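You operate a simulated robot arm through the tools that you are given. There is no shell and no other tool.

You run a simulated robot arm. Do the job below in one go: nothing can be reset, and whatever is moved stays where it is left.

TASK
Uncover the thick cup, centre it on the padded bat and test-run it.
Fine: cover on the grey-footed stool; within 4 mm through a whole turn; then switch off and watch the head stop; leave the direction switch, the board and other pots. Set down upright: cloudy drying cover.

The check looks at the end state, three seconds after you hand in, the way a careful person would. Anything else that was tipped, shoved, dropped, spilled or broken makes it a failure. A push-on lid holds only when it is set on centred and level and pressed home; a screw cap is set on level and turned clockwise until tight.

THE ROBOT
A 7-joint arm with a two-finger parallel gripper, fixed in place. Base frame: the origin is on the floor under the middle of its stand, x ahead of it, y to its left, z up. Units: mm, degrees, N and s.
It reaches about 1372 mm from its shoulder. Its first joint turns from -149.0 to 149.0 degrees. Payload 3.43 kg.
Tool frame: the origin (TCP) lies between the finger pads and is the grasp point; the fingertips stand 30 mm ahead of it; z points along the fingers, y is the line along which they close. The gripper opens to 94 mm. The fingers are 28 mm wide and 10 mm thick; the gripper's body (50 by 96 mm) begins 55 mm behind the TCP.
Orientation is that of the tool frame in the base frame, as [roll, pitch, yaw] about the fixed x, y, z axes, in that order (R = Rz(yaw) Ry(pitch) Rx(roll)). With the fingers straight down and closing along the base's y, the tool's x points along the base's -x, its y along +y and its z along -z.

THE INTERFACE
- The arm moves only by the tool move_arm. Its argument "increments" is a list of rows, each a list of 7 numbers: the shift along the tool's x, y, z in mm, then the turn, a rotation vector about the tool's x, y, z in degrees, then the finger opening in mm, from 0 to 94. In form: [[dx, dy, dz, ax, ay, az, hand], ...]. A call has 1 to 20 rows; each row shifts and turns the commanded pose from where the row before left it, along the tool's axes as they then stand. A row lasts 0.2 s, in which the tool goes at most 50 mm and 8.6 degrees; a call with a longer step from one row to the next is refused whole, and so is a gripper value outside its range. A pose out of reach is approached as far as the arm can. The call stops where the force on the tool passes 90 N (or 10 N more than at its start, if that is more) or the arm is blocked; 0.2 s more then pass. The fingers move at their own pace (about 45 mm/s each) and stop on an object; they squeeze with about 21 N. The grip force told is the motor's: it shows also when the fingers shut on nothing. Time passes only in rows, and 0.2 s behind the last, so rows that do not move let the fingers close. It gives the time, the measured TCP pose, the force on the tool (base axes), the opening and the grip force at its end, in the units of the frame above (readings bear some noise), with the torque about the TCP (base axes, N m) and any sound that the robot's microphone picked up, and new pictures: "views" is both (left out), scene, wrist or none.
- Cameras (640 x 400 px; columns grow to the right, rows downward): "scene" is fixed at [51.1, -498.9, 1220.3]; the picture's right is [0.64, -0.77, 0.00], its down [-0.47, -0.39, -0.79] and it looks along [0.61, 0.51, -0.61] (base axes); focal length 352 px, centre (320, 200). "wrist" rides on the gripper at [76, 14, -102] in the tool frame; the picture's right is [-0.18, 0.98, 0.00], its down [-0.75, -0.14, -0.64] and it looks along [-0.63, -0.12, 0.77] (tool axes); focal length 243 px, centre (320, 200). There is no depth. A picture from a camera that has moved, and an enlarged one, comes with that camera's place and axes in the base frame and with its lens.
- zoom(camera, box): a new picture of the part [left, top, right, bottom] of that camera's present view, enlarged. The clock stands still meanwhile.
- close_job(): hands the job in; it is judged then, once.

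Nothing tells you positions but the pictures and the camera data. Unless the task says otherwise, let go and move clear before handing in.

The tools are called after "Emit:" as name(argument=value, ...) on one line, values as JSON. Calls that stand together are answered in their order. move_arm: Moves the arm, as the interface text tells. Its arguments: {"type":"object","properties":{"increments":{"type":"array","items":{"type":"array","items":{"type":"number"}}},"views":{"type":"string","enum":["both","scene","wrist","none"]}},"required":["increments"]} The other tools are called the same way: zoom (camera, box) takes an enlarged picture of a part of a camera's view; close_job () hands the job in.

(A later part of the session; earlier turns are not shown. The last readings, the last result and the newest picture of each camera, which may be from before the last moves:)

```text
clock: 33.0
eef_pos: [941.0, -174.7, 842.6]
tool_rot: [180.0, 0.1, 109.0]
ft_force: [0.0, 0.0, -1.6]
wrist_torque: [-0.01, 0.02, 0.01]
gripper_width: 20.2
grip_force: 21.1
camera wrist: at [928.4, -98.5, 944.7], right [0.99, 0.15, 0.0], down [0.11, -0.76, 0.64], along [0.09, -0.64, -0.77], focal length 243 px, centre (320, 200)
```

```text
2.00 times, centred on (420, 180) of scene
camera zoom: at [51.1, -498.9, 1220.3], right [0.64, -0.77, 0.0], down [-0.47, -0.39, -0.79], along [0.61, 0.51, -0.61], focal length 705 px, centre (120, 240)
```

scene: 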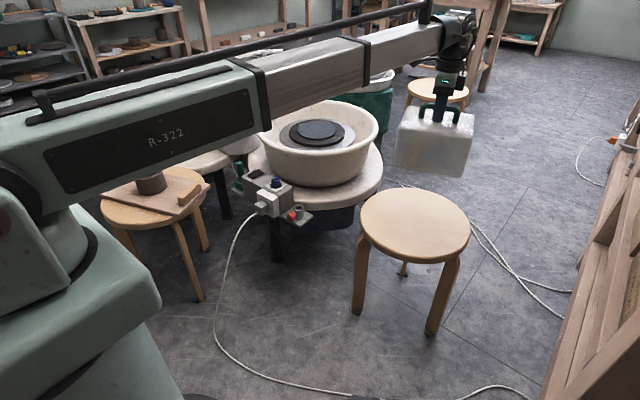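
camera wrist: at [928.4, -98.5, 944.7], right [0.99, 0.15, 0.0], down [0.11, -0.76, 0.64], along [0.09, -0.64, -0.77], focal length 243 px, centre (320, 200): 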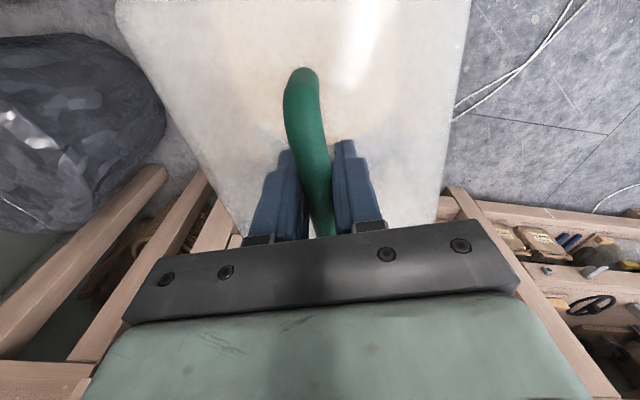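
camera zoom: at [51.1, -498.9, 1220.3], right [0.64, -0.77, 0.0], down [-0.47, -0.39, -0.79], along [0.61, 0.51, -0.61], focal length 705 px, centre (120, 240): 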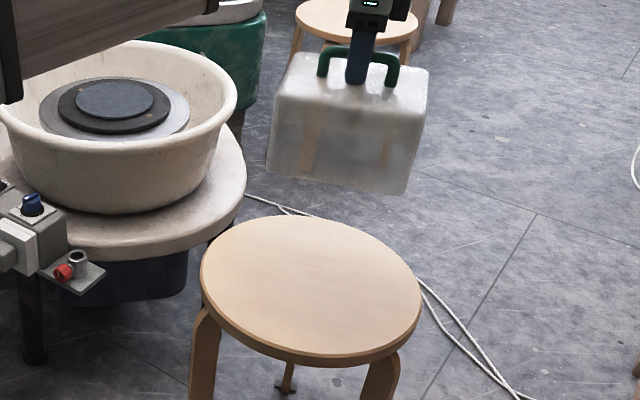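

The cover is above the stool. I lower partway and check alignment.

Emit:
move_arm(increments=[[0, 0, 5, 0, 0, 0, 0], [0, 0, 10, 0, 0, 0, 0], [0, 0, 14, 0, 0, 0, 0], [0, 0, 14, 0, 0, 0, 0], [0, 0, 14, 0, 0, 0, 0], [0, 0, 14, 0, 0, 0, 0], [0, 0, 14, 0, 0, 0, 0], [0, 0, 14, 0, 0, 0, 0], [0, 0, 14, 0, 0, 0, 0], [0, 0, 14, 0, 0, 0, 0], [0, 0, 14, 0, 0, 0, 0], [0, 0, 14, 0, 0, 0, 0], [0, 0, 14, 0, 0, 0, 0], [0, 0, 12, 0, 0, 0, 0], [0, 0, 8, 0, 0, 0, 0], [0, 0, 4, 0, 0, 0, 0], [0, 0, 0, 0, 0, 0, 0]])

Emit:
zoom(camera="scene", box=[320, 120, 520, 280])

```text
clock: 36.6
eef_pos: [939.4, -175.1, 647.5]
tool_rot: [-180.0, 0.0, 109.0]
ft_force: [-0.6, 0.1, -2.4]
wrist_torque: [-0.01, 0.01, -0.03]
gripper_width: 20.2
grip_force: 21.1
camera wrist: at [927.9, -98.4, 750.9], right [0.99, 0.15, 0.0], down [0.11, -0.76, 0.64], along [0.09, -0.64, -0.77], focal length 243 px, centre (320, 200)
```

scene: 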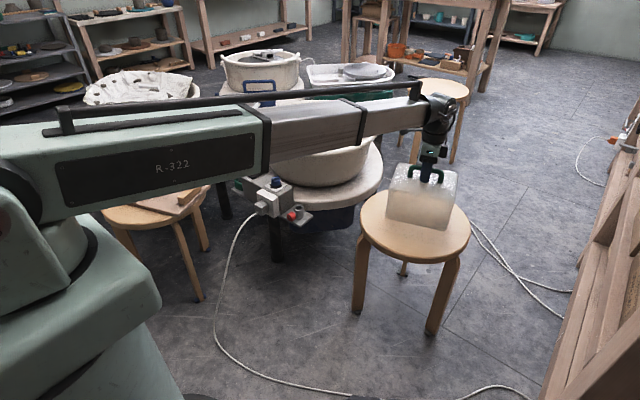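
wrist: 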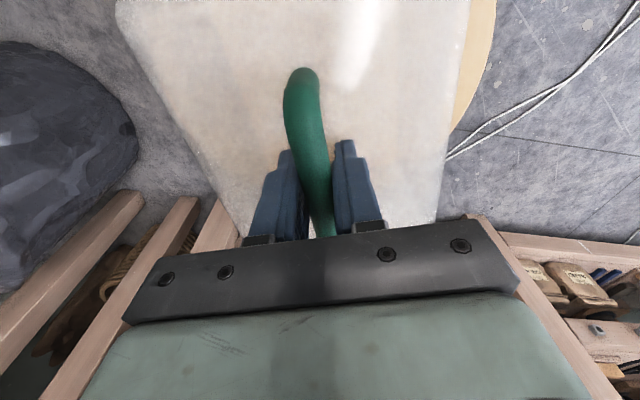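

```text
2.50 times, centred on (420, 200) of scene
camera zoom: at [51.1, -498.9, 1220.3], right [0.64, -0.77, 0.0], down [-0.47, -0.39, -0.79], along [0.61, 0.51, -0.61], focal length 881 px, centre (70, 200)
```

zoom: 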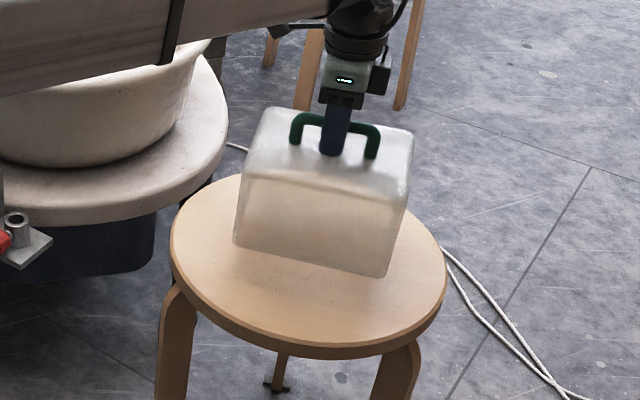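

The cover is centred over the seat. I lower slowly toward contact, watching the force.

Emit:
move_arm(increments=[[0, 0, 4, 0, 0, 0, 0], [0, 0, 7, 0, 0, 0, 0], [0, 0, 7, 0, 0, 0, 0], [0, 0, 5, 0, 0, 0, 0], [0, 0, 3, 0, 0, 0, 0], [0, 0, 0, 0, 0, 0, 0]], views="none")

Emit:
zoom(camera="scene", box=[370, 140, 470, 270])

```text
clock: 38.0
eef_pos: [941.2, -174.3, 622.4]
tool_rot: [-180.0, 0.0, 109.1]
ft_force: [0.3, -0.4, -2.6]
wrist_torque: [0.0, 0.02, 0.01]
gripper_width: 19.9
grip_force: 21.1
```

```text
3.08 times, centred on (420, 205) of scene
camera zoom: at [51.1, -498.9, 1220.3], right [0.64, -0.77, 0.0], down [-0.47, -0.39, -0.79], along [0.61, 0.51, -0.61], focal length 1085 px, centre (12, 185)
```

zoom: 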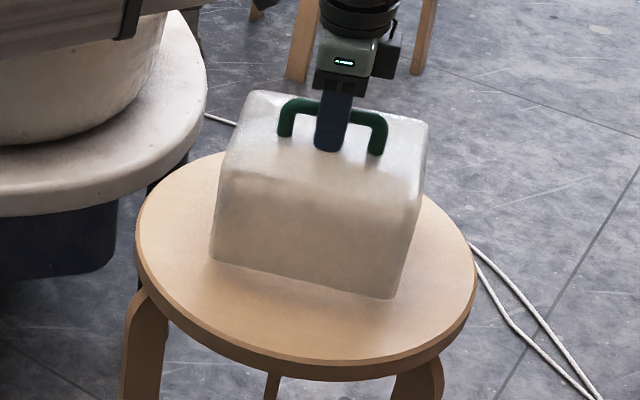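

Emit:
move_arm(increments=[[0, 0, 3, 0, 0, 0, 0], [0, 0, 3, 0, 0, 0, 0], [0, 0, 2, 0, 0, 0, 0], [0, 0, 0, 0, 0, 0, 0]], views="none")

Emit:
move_arm(increments=[[0, 0, 2, 0, 0, 0, 0], [0, 0, 2, 0, 0, 0, 0], [0, 0, 0, 0, 0, 0, 0]], views="none")

```text
clock: 39.0
eef_pos: [940.6, -175.6, 615.0]
tool_rot: [180.0, 0.0, 109.1]
ft_force: [-0.2, 0.3, -2.5]
wrist_torque: [-0.02, 0.04, -0.01]
gripper_width: 19.7
grip_force: 20.9
```

```text
clock: 39.8
eef_pos: [941.7, -174.7, 610.6]
tool_rot: [-179.9, 0.0, 109.0]
ft_force: [-1.1, 0.4, -2.5]
wrist_torque: [0.01, 0.0, -0.02]
gripper_width: 20.0
grip_force: 20.9
```

Emit:
move_arm(increments=[[0, 0, 2, 0, 0, 0, 0], [0, 0, 2, 0, 0, 0, 0], [0, 0, 0, 0, 0, 0, 0]], views="none")

Emit:
zoom(camera="scene", box=[370, 140, 470, 270])

```text
clock: 40.6
eef_pos: [941.3, -174.2, 610.3]
tool_rot: [179.8, 0.1, 109.0]
ft_force: [6.6, 2.0, 45.8]
wrist_torque: [0.04, 0.58, 0.01]
gripper_width: 20.3
grip_force: 21.2
```

```text
3.08 times, centred on (420, 205) of scene
camera zoom: at [51.1, -498.9, 1220.3], right [0.64, -0.77, 0.0], down [-0.47, -0.39, -0.79], along [0.61, 0.51, -0.61], focal length 1085 px, centre (12, 185)
```

zoom: 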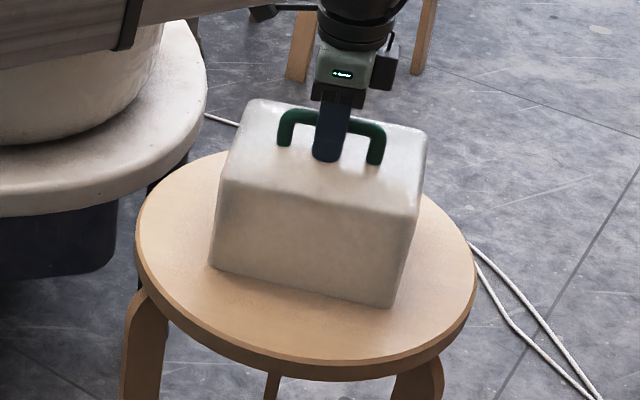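

Contact made (46 N). I relieve the push, then open and back off straight up.

Emit:
move_arm(increments=[[0, 0, -2, 0, 0, 0, 0], [0, 0, -1.3, 0, 0, 0, 0], [0, 0, 0, 0, 0, 0, 0]], views="none")

Emit:
move_arm(increments=[[0, 0, 0, 0, 0, 0, 24], [0, 0, 0, 0, 0, 0, 35], [0, 0, 0, 0, 0, 0, 60], [0, 0, 0, 0, 0, 0, 70], [0, 0, 0, 0, 0, 0, 70]], views="wrist")

Emit:
zoom(camera="scene", box=[370, 140, 470, 270])

```text
clock: 41.4
eef_pos: [940.9, -174.7, 610.0]
tool_rot: [180.0, 0.0, 109.0]
ft_force: [6.9, 1.8, 17.0]
wrist_torque: [-0.23, -0.23, 0.11]
gripper_width: 20.1
grip_force: 20.7
```

```text
clock: 42.6
eef_pos: [941.6, -174.4, 610.4]
tool_rot: [-180.0, 0.0, 109.0]
ft_force: [1.0, 2.0, 2.7]
wrist_torque: [-0.01, 0.02, -0.04]
gripper_width: 69.2
grip_force: 0.1
camera wrist: at [928.8, -98.2, 712.5], right [0.99, 0.15, 0.0], down [0.11, -0.76, 0.64], along [0.09, -0.64, -0.77], focal length 243 px, centre (320, 200)
```

wrist: 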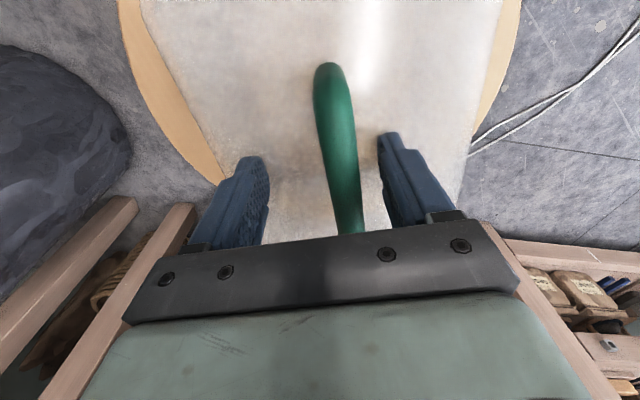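

```text
3.08 times, centred on (420, 205) of scene
camera zoom: at [51.1, -498.9, 1220.3], right [0.64, -0.77, 0.0], down [-0.47, -0.39, -0.79], along [0.61, 0.51, -0.61], focal length 1085 px, centre (12, 185)
```

zoom: 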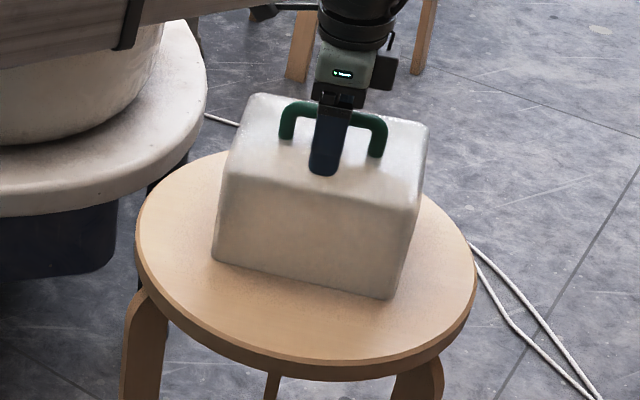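

Emit:
move_arm(increments=[[0, 0, -3, 0, 0, 0, 70], [0, 0, -6, 0, 0, 0, 70], [0, 0, -15, 0, 0, 0, 70], [0, 0, -30, 0, 0, 0, 70], [0, 0, -40, 0, 0, 0, 70], [0, 0, -45, 0, 0, 0, 70], [0, 0, -45, 0, 0, 0, 70], [0, 0, -20, 0, 0, 0, 70], [0, 0, 0, 0, 0, 0, 70]])

Emit:
zoom(camera="scene", box=[350, 140, 490, 270])

```text
clock: 44.6
eef_pos: [940.3, -176.2, 814.4]
tool_rot: [-180.0, 0.1, 109.0]
ft_force: [0.3, -0.5, -0.7]
wrist_torque: [-0.01, -0.01, -0.02]
gripper_width: 69.9
grip_force: 0.1
camera wrist: at [929.4, -99.2, 916.7], right [0.99, 0.15, 0.0], down [0.11, -0.76, 0.64], along [0.09, -0.64, -0.77], focal length 243 px, centre (320, 200)
```

scene: 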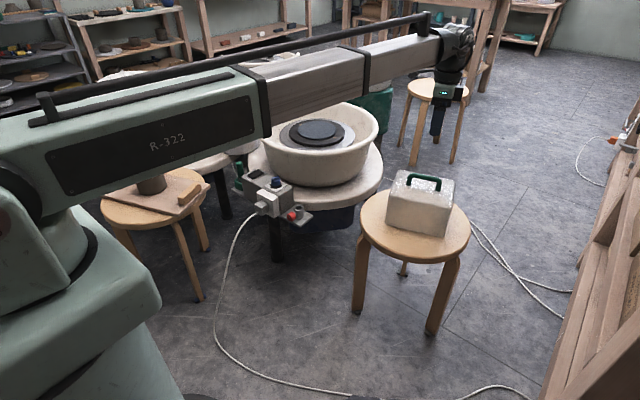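
wrist: 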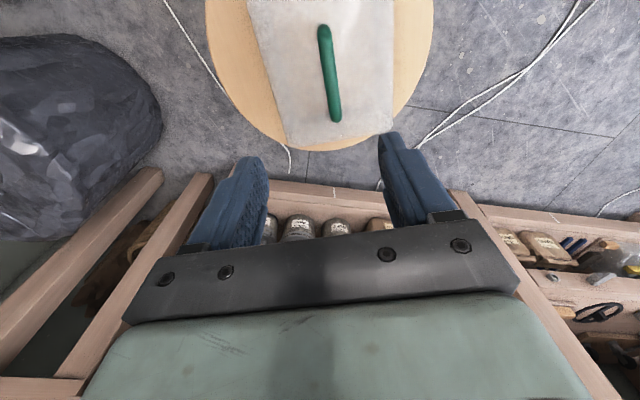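

```text
3.08 times, centred on (420, 205) of scene
camera zoom: at [51.1, -498.9, 1220.3], right [0.64, -0.77, 0.0], down [-0.47, -0.39, -0.79], along [0.61, 0.51, -0.61], focal length 1085 px, centre (12, 185)
```

zoom: 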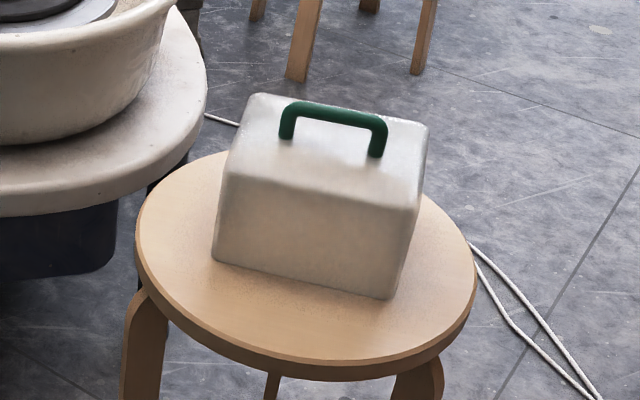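

The cover stands upright and fully on the grey-footed stool. Next I move over the wheel for a close look at the bat and the controls before fetching the cup.

Emit:
move_arm(increments=[[15, 8, 0, 0, 0, 0, 80], [25, 14, 0, 0, 0, 0, 80], [35, 19, 0, 0, 0, 0, 80], [36, 19.5, 0, 0, 0, 0, 80], [36, 19.5, 0, 0, 0, 0, 80], [36, 19.5, 0, 0, 0, 0, 80], [36, 19.5, 0, 0, 0, 0, 80], [36, 19.5, 0, 0, 0, 0, 80], [36, 19.5, 0, 0, 0, 0, 80], [36, 19.5, 0, 0, 0, 0, 80], [36, 19.5, 0, 0, 0, 0, 80], [36, 19.5, 0, 0, 0, 0, 80], [36, 19.5, 0, 0, 0, 0, 80], [34, 18.5, 0, 0, 0, 0, 80], [20, 11, 0, 0, 0, 0, 80], [10, 5, 0, 0, 0, 0, 80], [0, 0, 0, 0, 0, 0, 80]])

Emit:
zoom(camera="wrist", box=[160, 0, 480, 200])

```text
clock: 48.2
eef_pos: [1034.3, 385.3, 812.8]
tool_rot: [-180.0, 0.0, 109.1]
ft_force: [0.5, 0.1, -0.5]
wrist_torque: [0.0, -0.03, -0.03]
gripper_width: 80.1
grip_force: 0.0
camera wrist: at [1021.7, 461.0, 914.9], right [0.99, 0.15, 0.0], down [0.11, -0.76, 0.64], along [0.09, -0.64, -0.77], focal length 243 px, centre (320, 200)
```

scene: 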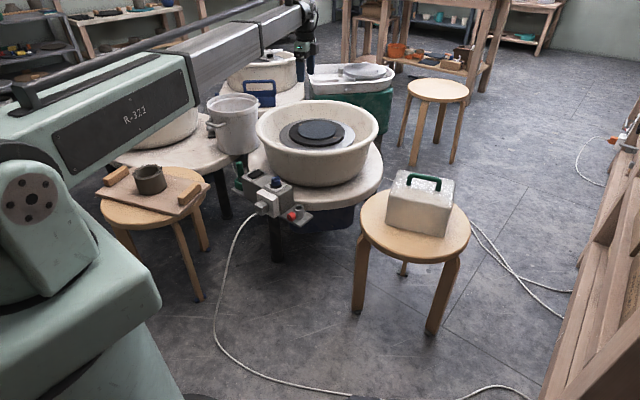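
wrist: 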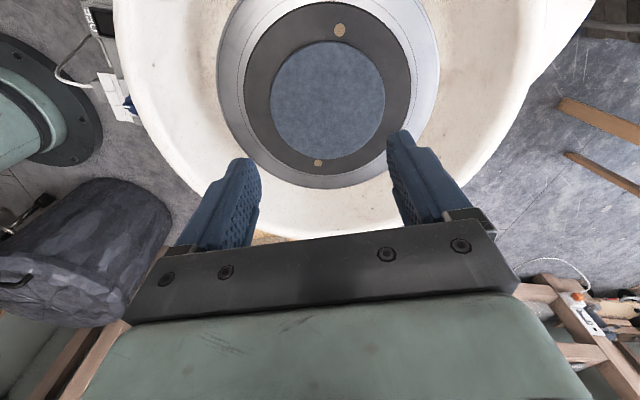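

```text
2.00 times, centred on (320, 100) of wrist
camera zoom: at [1021.7, 461.0, 914.9], right [0.99, 0.15, 0.0], down [0.11, -0.76, 0.64], along [0.09, -0.64, -0.77], focal length 485 px, centre (320, 400)
```

zoom: 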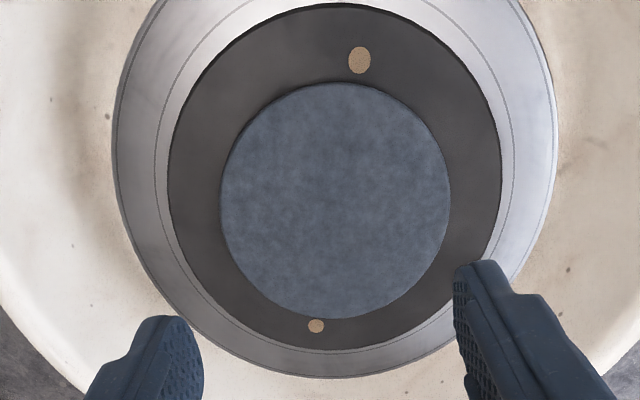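

The pad (blue disc, radius ~80) looks concentric with the bat, centred near (1048, 342). Now I look closely at the control box.

Emit:
move_arm(increments=[[6, -17, 0, 0, 0, 0, 80], [12, -34, 0, 0, 0, 0, 80], [12, -34, 0, 0, 0, 0, 80], [12, -34, 0, 0, 0, 0, 80], [12, -34, 0, 0, 0, 0, 80], [12, -34, 0, 0, 0, 0, 80], [12, -34, 0, 0, 0, 0, 80], [12, -34, 0, 0, 0, 0, 80], [6, -15, 0, 0, 0, 0, 80], [0, 0, 30, 0, 0, 0, 80], [0, 0, 40, 0, 0, 0, 80], [0, 0, 30, 0, 0, 0, 80], [0, 0, 10, 0, 0, 0, 80], [0, 0, 0, 0, 0, 0, 80]])

Emit:
zoom(camera="wrist", box=[160, 0, 480, 200])

```text
clock: 51.2
eef_pos: [747.4, 389.2, 702.3]
tool_rot: [180.0, 0.0, 109.0]
ft_force: [-0.4, 0.7, 0.2]
wrist_torque: [-0.01, 0.01, 0.0]
gripper_width: 80.1
grip_force: 0.2
camera wrist: at [735.7, 464.8, 804.8], right [0.99, 0.15, 0.0], down [0.11, -0.76, 0.64], along [0.09, -0.64, -0.77], focal length 243 px, centre (320, 200)
```

scene: 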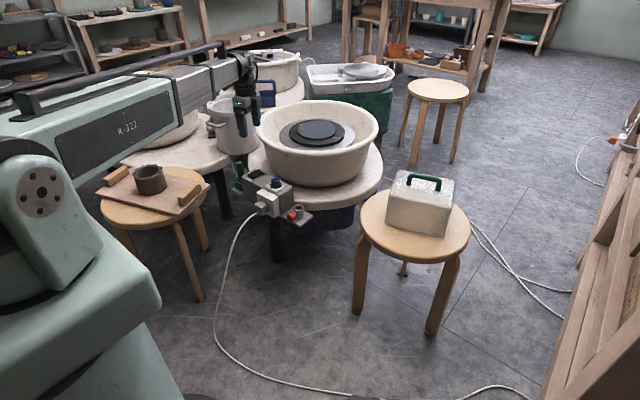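
wrist: 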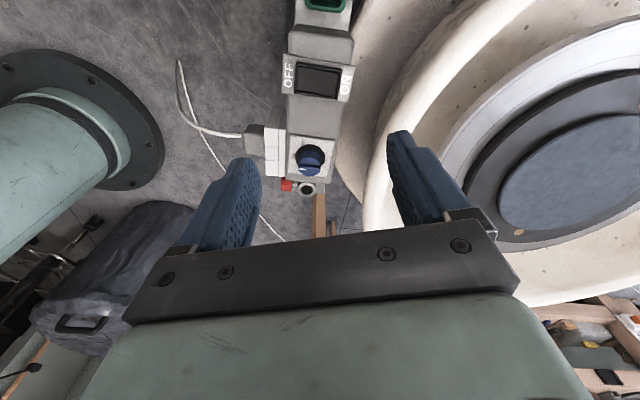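

```text
2.00 times, centred on (320, 100) of wrist
camera zoom: at [735.7, 464.8, 804.8], right [0.99, 0.15, 0.0], down [0.11, -0.76, 0.64], along [0.09, -0.64, -0.77], focal length 485 px, centre (320, 400)
```

zoom: 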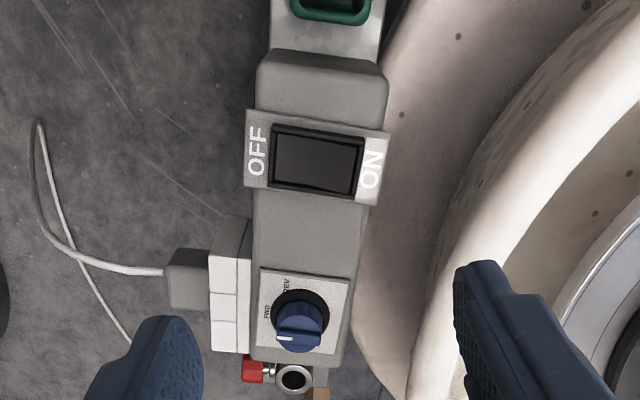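

Emit:
zoom(camera="wrist", box=[260, 0, 380, 75])

Emit:
zoom(camera="wrist", box=[270, 50, 366, 110])

Emit:
zoom(camera="wrist", box=[250, 120, 362, 210])

Emit:
zoom(camera="scene", box=[230, 158, 318, 228])

```text
5.33 times, centred on (320, 38) of wrist
camera zoom: at [735.7, 464.8, 804.8], right [0.99, 0.15, 0.0], down [0.11, -0.76, 0.64], along [0.09, -0.64, -0.77], focal length 1294 px, centre (320, 1067)
```

zoom: 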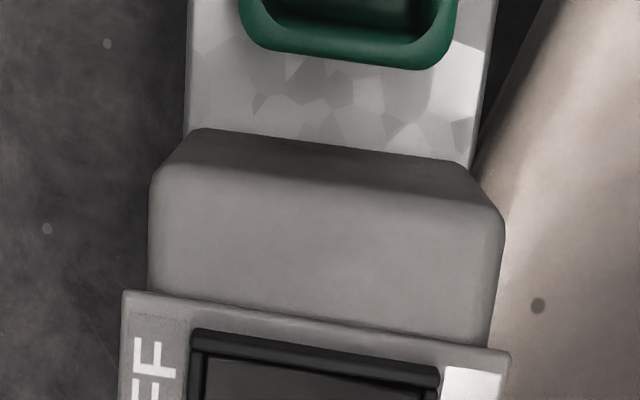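

```text
6.67 times, centred on (318, 80) of wrist
camera zoom: at [735.7, 464.8, 804.8], right [0.99, 0.15, 0.0], down [0.11, -0.76, 0.64], along [0.09, -0.64, -0.77], focal length 1618 px, centre (333, 1000)
```

zoom: 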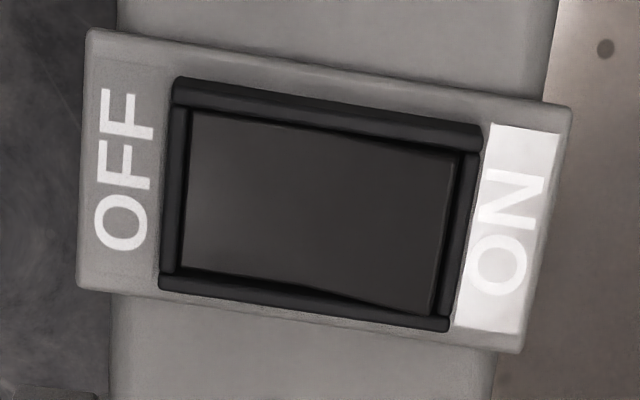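

```text
4.44 times, centred on (306, 165) of wrist
camera zoom: at [735.7, 464.8, 804.8], right [0.99, 0.15, 0.0], down [0.11, -0.76, 0.64], along [0.09, -0.64, -0.77], focal length 1078 px, centre (382, 356)
```

zoom: 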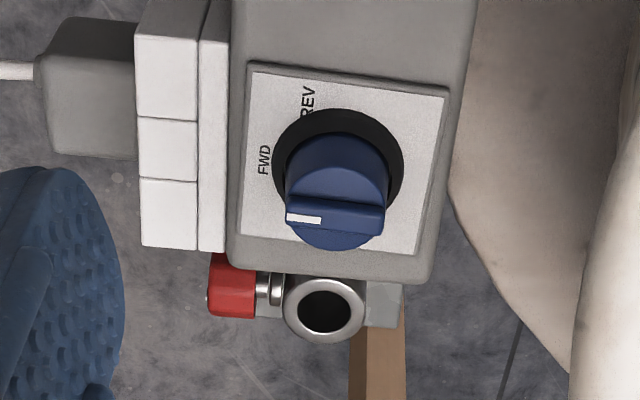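

```text
5.71 times, centred on (274, 193) of scene
camera zoom: at [51.1, -498.9, 1220.3], right [0.64, -0.77, 0.0], down [-0.47, -0.39, -0.79], along [0.61, 0.51, -0.61], focal length 2014 px, centre (583, 240)
```

zoom: 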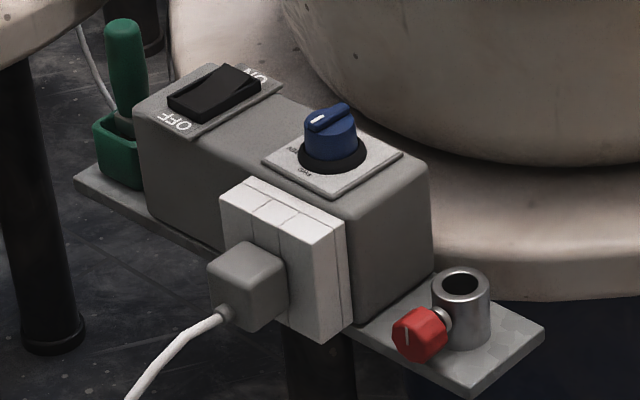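

The rocker is at OFF (its ON end stands proud); the blue knob points to FWD and stays untouched. I shift to see the green lever.

Emit:
move_arm(increments=[[30, 5, 0, 0, 0, 0, 80], [40, 5, 0, 0, 0, 0, 80], [30, 5, 0, 0, 0, 0, 80], [0, 0, 0, 0, 0, 0, 80]], views="wrist")

Emit:
zoom(camera="wrist", box=[220, 0, 420, 125])

```text
clock: 52.2
eef_pos: [730.3, 485.7, 702.9]
tool_rot: [-180.0, -0.1, 108.9]
ft_force: [0.9, -0.4, 1.0]
wrist_torque: [0.0, -0.04, -0.01]
gripper_width: 79.7
grip_force: 0.1
camera wrist: at [716.9, 564.0, 805.9], right [0.99, 0.14, 0.0], down [0.11, -0.76, 0.64], along [0.09, -0.64, -0.77], focal length 243 px, centre (320, 200)
```

wrist: 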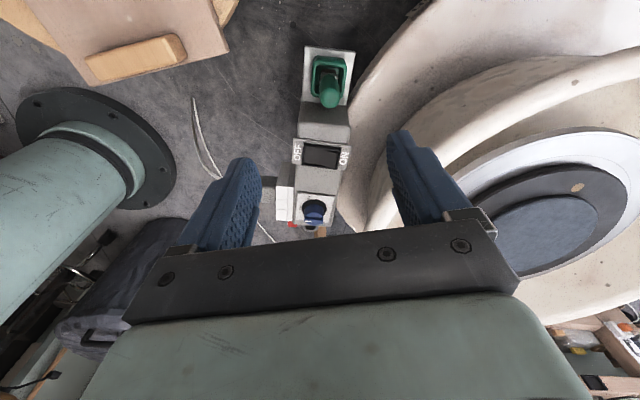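

```text
3.20 times, centred on (320, 62) of wrist
camera zoom: at [716.9, 564.0, 805.9], right [0.99, 0.14, 0.0], down [0.11, -0.76, 0.64], along [0.09, -0.64, -0.77], focal length 776 px, centre (320, 640)
```

zoom: 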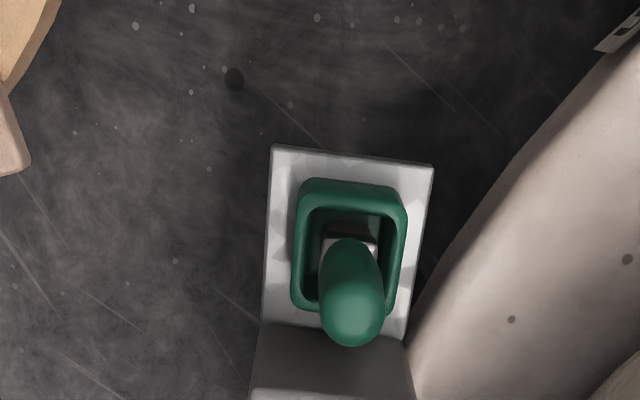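

The green item is a grip standing in a green socket at the end of the plate, well away from the rocker. Before committing the cup, I will press ON with the wheel empty to learn its speed and true axis. I close the fingers, square up, and hover over the ON end.

Emit:
move_arm(increments=[[0, 0, 0, 0, 0, 6.33, 40], [0, 0, 0, 0, 0, 6.33, 0], [0, 0, 0, 0, 0, 6.33, 0], [-33, 9, 0, 0, 0, 0, 0], [-33, 9, 0, 0, 0, 0, 0], [-32.7, 8.7, 0, 0, 0, 0, 0], [0, 0, 40, 0, 0, 0, 0], [0, 0, 40, 0, 0, 0, 0], [0, 0, 30, 0, 0, 0, 0], [0, 0, 10, 0, 0, 0, 0], [0, 0, 0, 0, 0, 0, 0]])

Emit:
zoom(camera="wrist", box=[220, 80, 420, 205])

Emit:
zoom(camera="scene", box=[220, 130, 320, 220])

```text
clock: 54.6
eef_pos: [757.0, 388.7, 584.4]
tool_rot: [180.0, 0.0, 90.0]
ft_force: [-0.4, 0.8, 0.1]
wrist_torque: [0.0, 0.01, 0.02]
gripper_width: 0.1
grip_force: 21.2
camera wrist: at [769.6, 464.8, 687.0], right [0.98, -0.18, 0.0], down [-0.14, -0.75, 0.64], along [-0.12, -0.63, -0.77], focal length 243 px, centre (320, 200)
```

scene: 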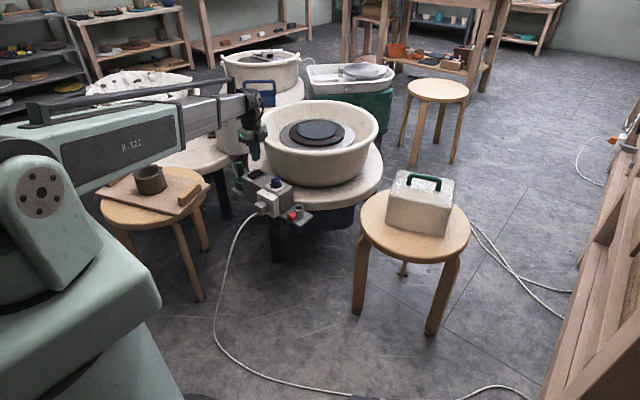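
wrist: 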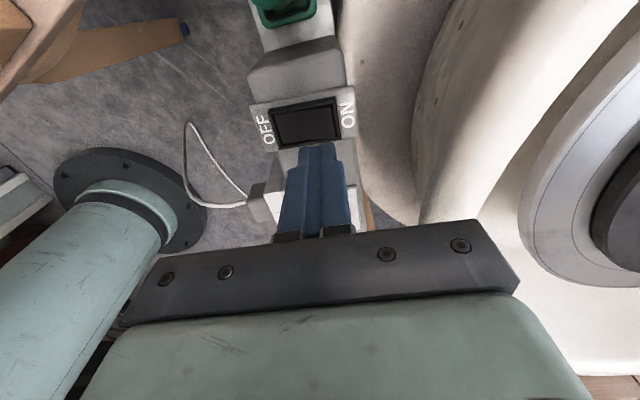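

```text
3.20 times, centred on (320, 142) of wrist
camera zoom: at [769.6, 464.8, 687.0], right [0.98, -0.18, 0.0], down [-0.14, -0.75, 0.64], along [-0.12, -0.63, -0.77], focal length 776 px, centre (320, 384)
```

zoom: 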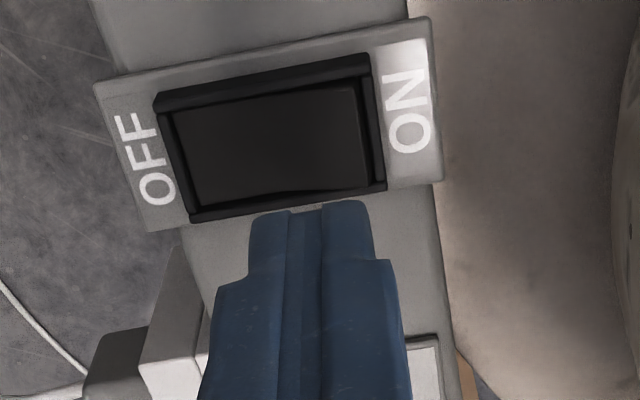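

```text
4.44 times, centred on (270, 175) of scene
camera zoom: at [51.1, -498.9, 1220.3], right [0.64, -0.77, 0.0], down [-0.47, -0.39, -0.79], along [0.61, 0.51, -0.61], focal length 1567 px, centre (542, 311)
```

zoom: 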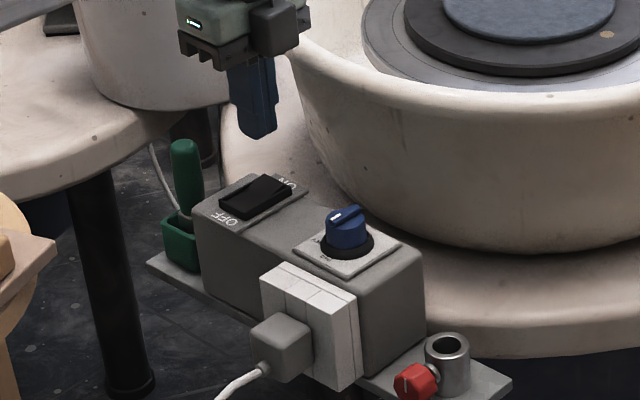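

Fingertips line up with the ON half of the rocker (x≈757, y≈387). I descend gently and press.

Emit:
move_arm(increments=[[0, 0, 15, 0, 0, 0, 0], [0, 0, 15, 0, 0, 0, 0], [0, 0, 8, 0, 0, 0, 0], [0, 0, 4, 0, 0, 0, 0], [0, 0, 0, 0, 0, 0, 0]], views="wrist")

Emit:
zoom(camera="scene", box=[230, 150, 300, 200])

```text
clock: 55.8
eef_pos: [756.1, 389.1, 543.3]
tool_rot: [180.0, 0.0, 90.0]
ft_force: [0.4, -0.1, 0.0]
wrist_torque: [0.01, -0.04, 0.01]
gripper_width: 0.1
grip_force: 21.1
camera wrist: at [768.8, 464.5, 645.6], right [0.98, -0.18, 0.0], down [-0.14, -0.75, 0.64], along [-0.12, -0.63, -0.77], focal length 243 px, centre (320, 200)
```

wrist: 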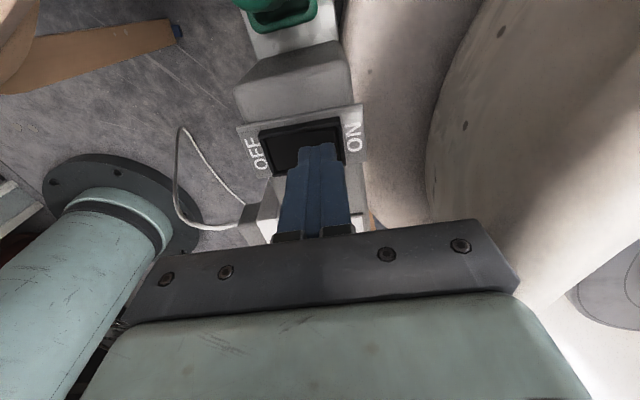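

```text
8.00 times, centred on (265, 175) of scene
camera zoom: at [51.1, -498.9, 1220.3], right [0.64, -0.77, 0.0], down [-0.47, -0.39, -0.79], along [0.61, 0.51, -0.61], focal length 2820 px, centre (760, 400)
```

zoom: 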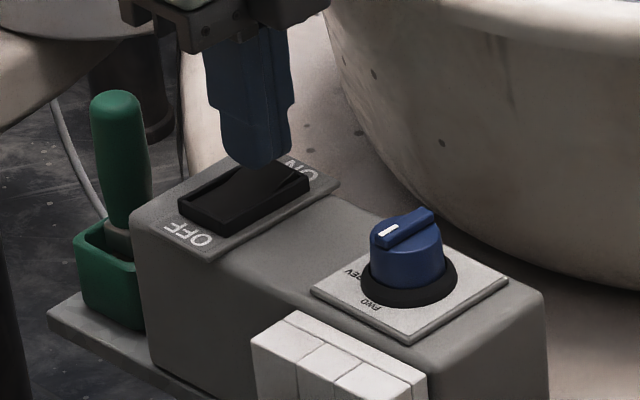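

Emit:
move_arm(increments=[[-1, 0, 3, 0, 0, 0, 0], [-1, 0, 3, 0, 0, 0, 0], [0, 0, 2, 0, 0, 0, 0], [0, 0, 0, 0, 0, 0, 0]], views="none")

Emit:
move_arm(increments=[[0, 0, 2, 0, 0, 0, 0], [0, 0, 0, 0, 0, 0, 0]], views="none")

```text
clock: 56.8
eef_pos: [756.6, 387.4, 534.7]
tool_rot: [179.9, -0.1, 90.0]
ft_force: [-0.1, -0.6, 1.0]
wrist_torque: [-0.04, -0.02, -0.03]
gripper_width: 0.0
grip_force: 21.3
```

```text
clock: 57.4
eef_pos: [756.9, 385.1, 532.5]
tool_rot: [179.9, 0.1, 89.9]
ft_force: [2.5, 0.1, 11.0]
wrist_torque: [0.01, 0.0, -0.01]
gripper_width: 0.0
grip_force: 21.3
```

Contact with the rocker at about TCP z 533. I press a little further in small steps.

Emit:
move_arm(increments=[[0, 0, 1.5, 0, 0, 0, 0], [0, 0, 1.5, 0, 0, 0, 0], [0, 0, 0, 0, 0, 0, 0]], views="none")

Emit:
zoom(camera="scene", box=[230, 150, 300, 200])

```text
clock: 58.2
eef_pos: [757.1, 386.1, 533.3]
tool_rot: [179.8, -0.2, 90.0]
ft_force: [10.0, 0.7, 72.6]
wrist_torque: [0.03, 0.36, 0.0]
gripper_width: 0.0
grip_force: 21.1
```

```text
8.00 times, centred on (265, 175) of scene
camera zoom: at [51.1, -498.9, 1220.3], right [0.64, -0.77, 0.0], down [-0.47, -0.39, -0.79], along [0.61, 0.51, -0.61], focal length 2820 px, centre (760, 400)
```

zoom: 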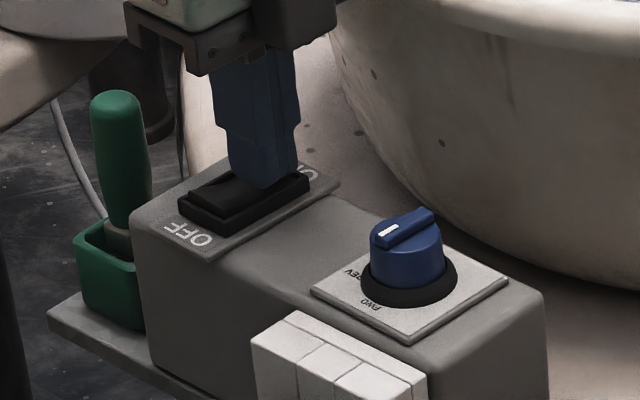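

The ON end now looks pressed in. I back off and see whether the wheel is turning.

Emit:
move_arm(increments=[[0, 0, -5, 0, 0, 0, 0], [0, 0, -15, 0, 0, 0, 0], [0, 0, -30, 0, 0, 0, 0], [0, 0, 0, 0, 0, 0, 0]])

Emit:
zoom(camera="scene", box=[230, 150, 300, 200])

Emit:
zoom(camera="scene", box=[250, 90, 390, 180])

```text
clock: 59.2
eef_pos: [755.2, 388.0, 578.0]
tool_rot: [-179.9, 0.0, 90.1]
ft_force: [-1.1, -0.2, 0.0]
wrist_torque: [0.0, -0.01, -0.04]
gripper_width: 0.2
grip_force: 21.1
camera wrist: at [768.5, 463.5, 681.2], right [0.98, -0.18, 0.0], down [-0.14, -0.75, 0.64], along [-0.12, -0.63, -0.77], focal length 243 px, centre (320, 200)
```

scene: 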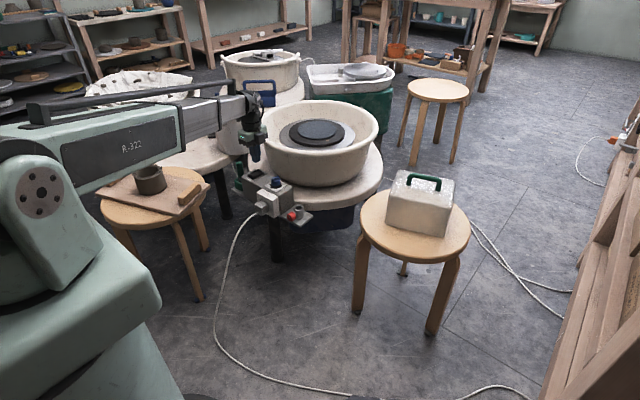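
wrist: 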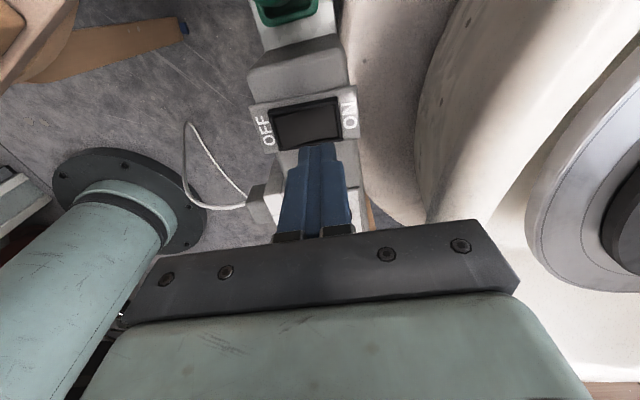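

```text
8.00 times, centred on (265, 175) of scene
camera zoom: at [51.1, -498.9, 1220.3], right [0.64, -0.77, 0.0], down [-0.47, -0.39, -0.79], along [0.61, 0.51, -0.61], focal length 2820 px, centre (760, 400)
```

zoom: 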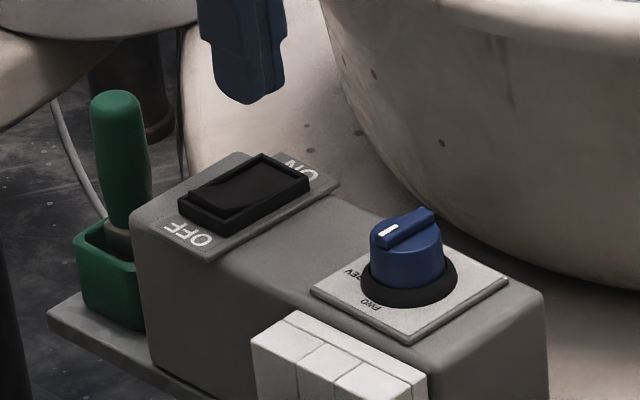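

```text
4.44 times, centred on (320, 135) of scene
camera zoom: at [51.1, -498.9, 1220.3], right [0.64, -0.77, 0.0], down [-0.47, -0.39, -0.79], along [0.61, 0.51, -0.61], focal length 1567 px, centre (320, 489)
```

zoom: 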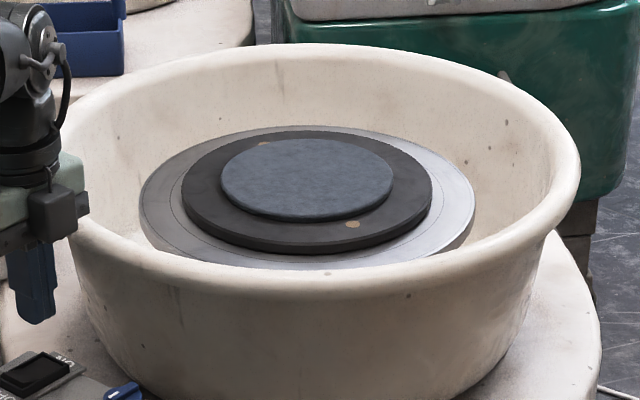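

Emit:
move_arm(increments=[[0, 0, 0, 0, 0, 0, 0]], views="none")

Emit:
zoom(camera="scene", box=[250, 90, 390, 180])

Emit:
zoom(camera="wrist", box=[240, 80, 380, 170])

```text
clock: 59.6
eef_pos: [755.0, 387.4, 577.7]
tool_rot: [-180.0, 0.0, 90.1]
ft_force: [-0.6, -0.3, 1.0]
wrist_torque: [-0.03, 0.02, 0.04]
gripper_width: 0.0
grip_force: 21.3
```

```text
4.44 times, centred on (320, 135) of scene
camera zoom: at [51.1, -498.9, 1220.3], right [0.64, -0.77, 0.0], down [-0.47, -0.39, -0.79], along [0.61, 0.51, -0.61], focal length 1567 px, centre (320, 489)
```

zoom: 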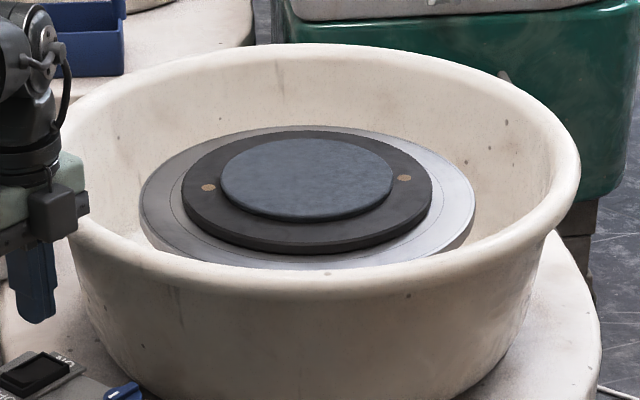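

```text
4.44 times, centred on (310, 125) of wrist
camera zoom: at [768.7, 463.6, 681.5], right [0.98, -0.18, 0.0], down [-0.14, -0.75, 0.64], along [-0.12, -0.63, -0.77], focal length 1078 px, centre (364, 533)
```

zoom: 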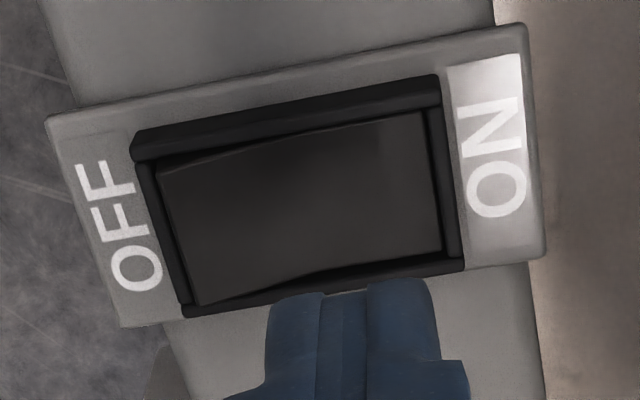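

The wheel turns at a slow pace and the lever needs no touching. While it runs empty I go above it to measure its true rotation axis from the pins and pad.

Emit:
move_arm(increments=[[0, 0, -30, 0, 0, 0, 0], [0, 0, -45, 0, 0, 0, 0], [0, 0, -45, 0, 0, 0, 0], [0, 0, -45, 0, 0, 0, 0], [0, 0, -45, 0, 0, 0, 0], [-2, 20, -25, 0, 0, 0, 0], [-4, 42, 0, 0, 0, 0, 0], [-4, 42, 0, 0, 0, 0, 0], [-4, 42, 0, 0, 0, 0, 0], [-4, 42, 0, 0, 0, 0, 0], [-4, 42, 0, 0, 0, 0, 0], [-4, 40, 0, 0, 0, 0, 0], [-3, 24, 0, 0, 0, 0, 0], [0, 0, 0, 0, 0, 0, 0], [0, 0, 0, 0, 0, 0, 0], [0, 0, 0, 0, 0, 0, 0]], views="wrist")

Emit:
zoom(camera="wrist", box=[200, 0, 440, 150])

Emit:
move_arm(increments=[[0, 0, 0, 0, 0, 0, 0]], views="none")

Emit:
zoom(camera="wrist", box=[200, 0, 440, 150])

Emit:
move_arm(increments=[[0, 0, 0, 0, 0, 0, 0]], views="none")

Emit:
zoom(camera="wrist", box=[200, 0, 440, 150])

Emit:
move_arm(increments=[[0, 0, 0, 0, 0, 0, 0]], views="none")

Emit:
zoom(camera="wrist", box=[200, 0, 440, 150])

```text
clock: 63.0
eef_pos: [1049.6, 358.4, 814.9]
tool_rot: [-179.8, -0.1, 90.0]
ft_force: [0.0, 0.6, 0.7]
wrist_torque: [-0.02, 0.02, -0.03]
gripper_width: 0.0
grip_force: 21.1
camera wrist: at [1062.9, 434.6, 917.0], right [0.98, -0.18, 0.0], down [-0.14, -0.75, 0.64], along [-0.12, -0.63, -0.77], focal length 243 px, centre (320, 200)
```

wrist: 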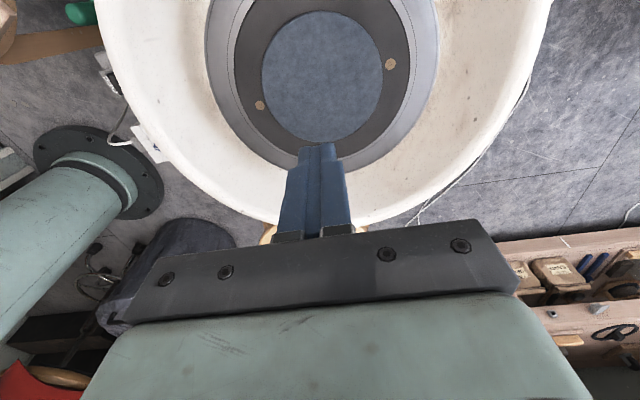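

```text
2.67 times, centred on (320, 75) of wrist
camera zoom: at [1062.9, 434.6, 917.0], right [0.98, -0.18, 0.0], down [-0.14, -0.75, 0.64], along [-0.12, -0.63, -0.77], focal length 647 px, centre (320, 533)
```

zoom: 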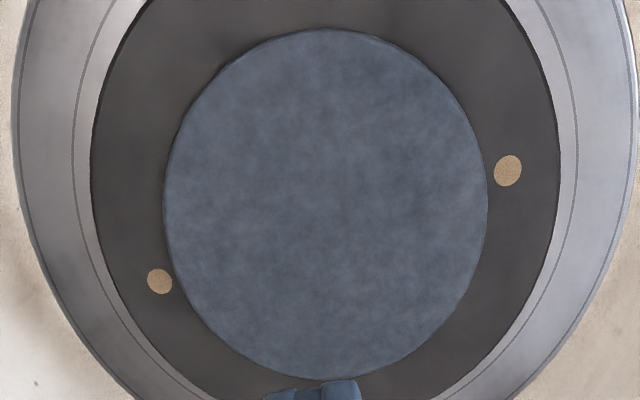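

```text
clock: 63.4
eef_pos: [1049.1, 359.3, 814.9]
tool_rot: [180.0, 0.0, 90.0]
ft_force: [1.4, 0.5, 0.1]
wrist_torque: [0.01, 0.0, -0.01]
gripper_width: 0.2
grip_force: 20.6
```

```text
2.67 times, centred on (320, 75) of wrist
camera zoom: at [1062.9, 434.6, 917.1], right [0.98, -0.18, 0.0], down [-0.14, -0.75, 0.64], along [-0.12, -0.63, -0.77], focal length 647 px, centre (320, 533)
```

zoom: 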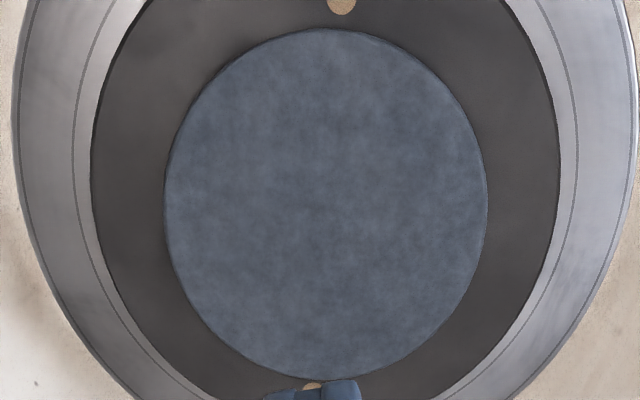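

```text
clock: 63.8
eef_pos: [1050.7, 358.8, 814.0]
tool_rot: [-180.0, 0.0, 90.0]
ft_force: [0.0, 0.1, -0.1]
wrist_torque: [0.03, -0.03, -0.01]
gripper_width: 0.1
grip_force: 21.0
```

```text
2.67 times, centred on (320, 75) of wrist
camera zoom: at [1062.9, 434.6, 917.1], right [0.98, -0.18, 0.0], down [-0.14, -0.75, 0.64], along [-0.12, -0.63, -0.77], focal length 647 px, centre (320, 533)
```

zoom: 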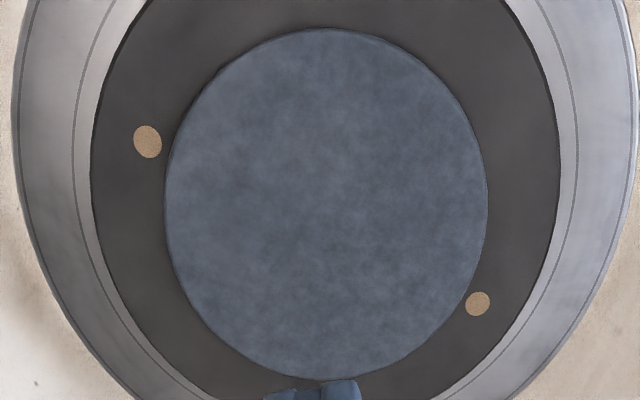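

```text
clock: 64.2
eef_pos: [1050.2, 358.1, 815.0]
tool_rot: [180.0, 0.1, 90.0]
ft_force: [1.0, -0.5, 0.4]
wrist_torque: [0.0, -0.02, -0.01]
gripper_width: 0.0
grip_force: 20.9
```

```text
2.67 times, centred on (320, 75) of wrist
camera zoom: at [1062.9, 434.6, 917.1], right [0.98, -0.18, 0.0], down [-0.14, -0.75, 0.64], along [-0.12, -0.63, -0.77], focal length 647 px, centre (320, 533)
```

zoom: 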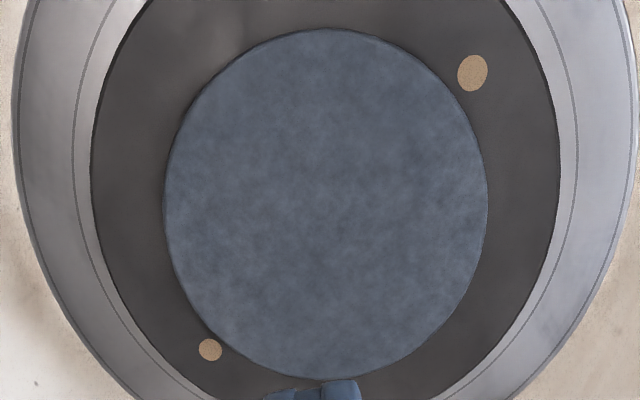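

The pad's edges stay perfectly still through the whole turn while the pins circle, so pad and bat are concentric with the axis: centre ≈ (1049.3, 344.7), pad top z ≈ 579. Now I switch it off again before fetching the cup.

Emit:
move_arm(increments=[[4, -42, 0, 0, 0, 0, 0], [4, -44, 0, 0, 0, 0, 0], [4, -44, 0, 0, 0, 0, 0], [4, -44, 0, 0, 0, 0, 0], [4, -44, 0, 0, 0, 0, 0], [4, -44, 0, 0, 0, 0, 0], [4, -40, 0, 0, 0, 0, 0], [0, -19.6, 0, 0, 0, 0, 0], [0, 0, 45, 0, 0, 0, 0], [0, 0, 48, 0, 0, 0, 0], [0, 0, 48, 0, 0, 0, 0], [0, 0, 48, 0, 0, 0, 0], [0, 0, 40, 0, 0, 0, 0], [0, 0, 20, 0, 0, 0, 0], [0, 0, 16, 0, 0, 0, 0], [0, 0, 0, 0, 0, 0, 0]], views="wrist")

Emit:
zoom(camera="scene", box=[230, 150, 300, 200])

```text
clock: 67.6
eef_pos: [727.6, 384.6, 547.4]
tool_rot: [180.0, -0.1, 89.9]
ft_force: [0.8, -1.0, 0.9]
wrist_torque: [-0.04, 0.01, -0.02]
gripper_width: 0.0
grip_force: 21.4
camera wrist: at [740.8, 461.0, 650.4], right [0.98, -0.18, 0.0], down [-0.14, -0.75, 0.64], along [-0.12, -0.63, -0.77], focal length 243 px, centre (320, 200)
```

wrist: 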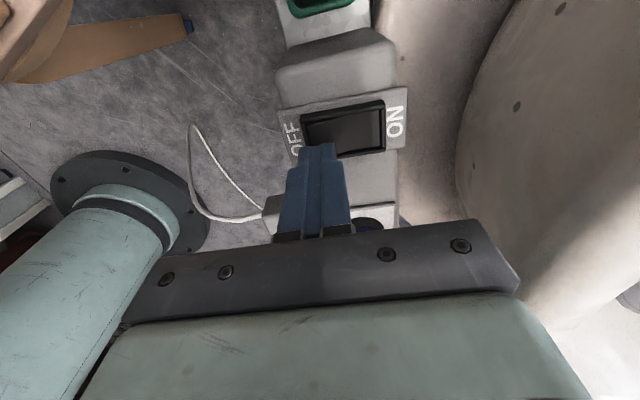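

```text
8.00 times, centred on (265, 175) of scene
camera zoom: at [51.1, -498.9, 1220.3], right [0.64, -0.77, 0.0], down [-0.47, -0.39, -0.79], along [0.61, 0.51, -0.61], focal length 2820 px, centre (760, 400)
```

zoom: 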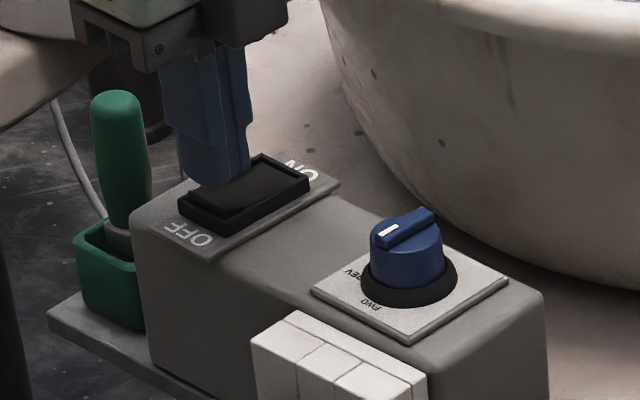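

Emit:
move_arm(increments=[[1.5, 0, 4, 0, 0, 0, 0], [0, 0, 4, 0, 0, 0, 0], [0, 0, 3, 0, 0, 0, 0], [0, 0, 2, 0, 0, 0, 0], [0, 0, 0, 0, 0, 0, 0]], views="none")

Emit:
move_arm(increments=[[0, 0, 1.5, 0, 0, 0, 0], [0, 0, 1.5, 0, 0, 0, 0], [0, 0, 0, 0, 0, 0, 0]], views="none")

```text
clock: 68.8
eef_pos: [729.8, 387.6, 534.9]
tool_rot: [179.9, 0.0, 90.0]
ft_force: [-1.8, -1.0, 1.6]
wrist_torque: [-0.01, 0.04, -0.01]
gripper_width: 0.0
grip_force: 21.1
```

```text
clock: 69.6
eef_pos: [728.6, 386.7, 533.1]
tool_rot: [180.0, -0.1, 90.0]
ft_force: [0.3, 1.0, 3.5]
wrist_torque: [-0.01, 0.01, 0.02]
gripper_width: 0.0
grip_force: 20.7
```

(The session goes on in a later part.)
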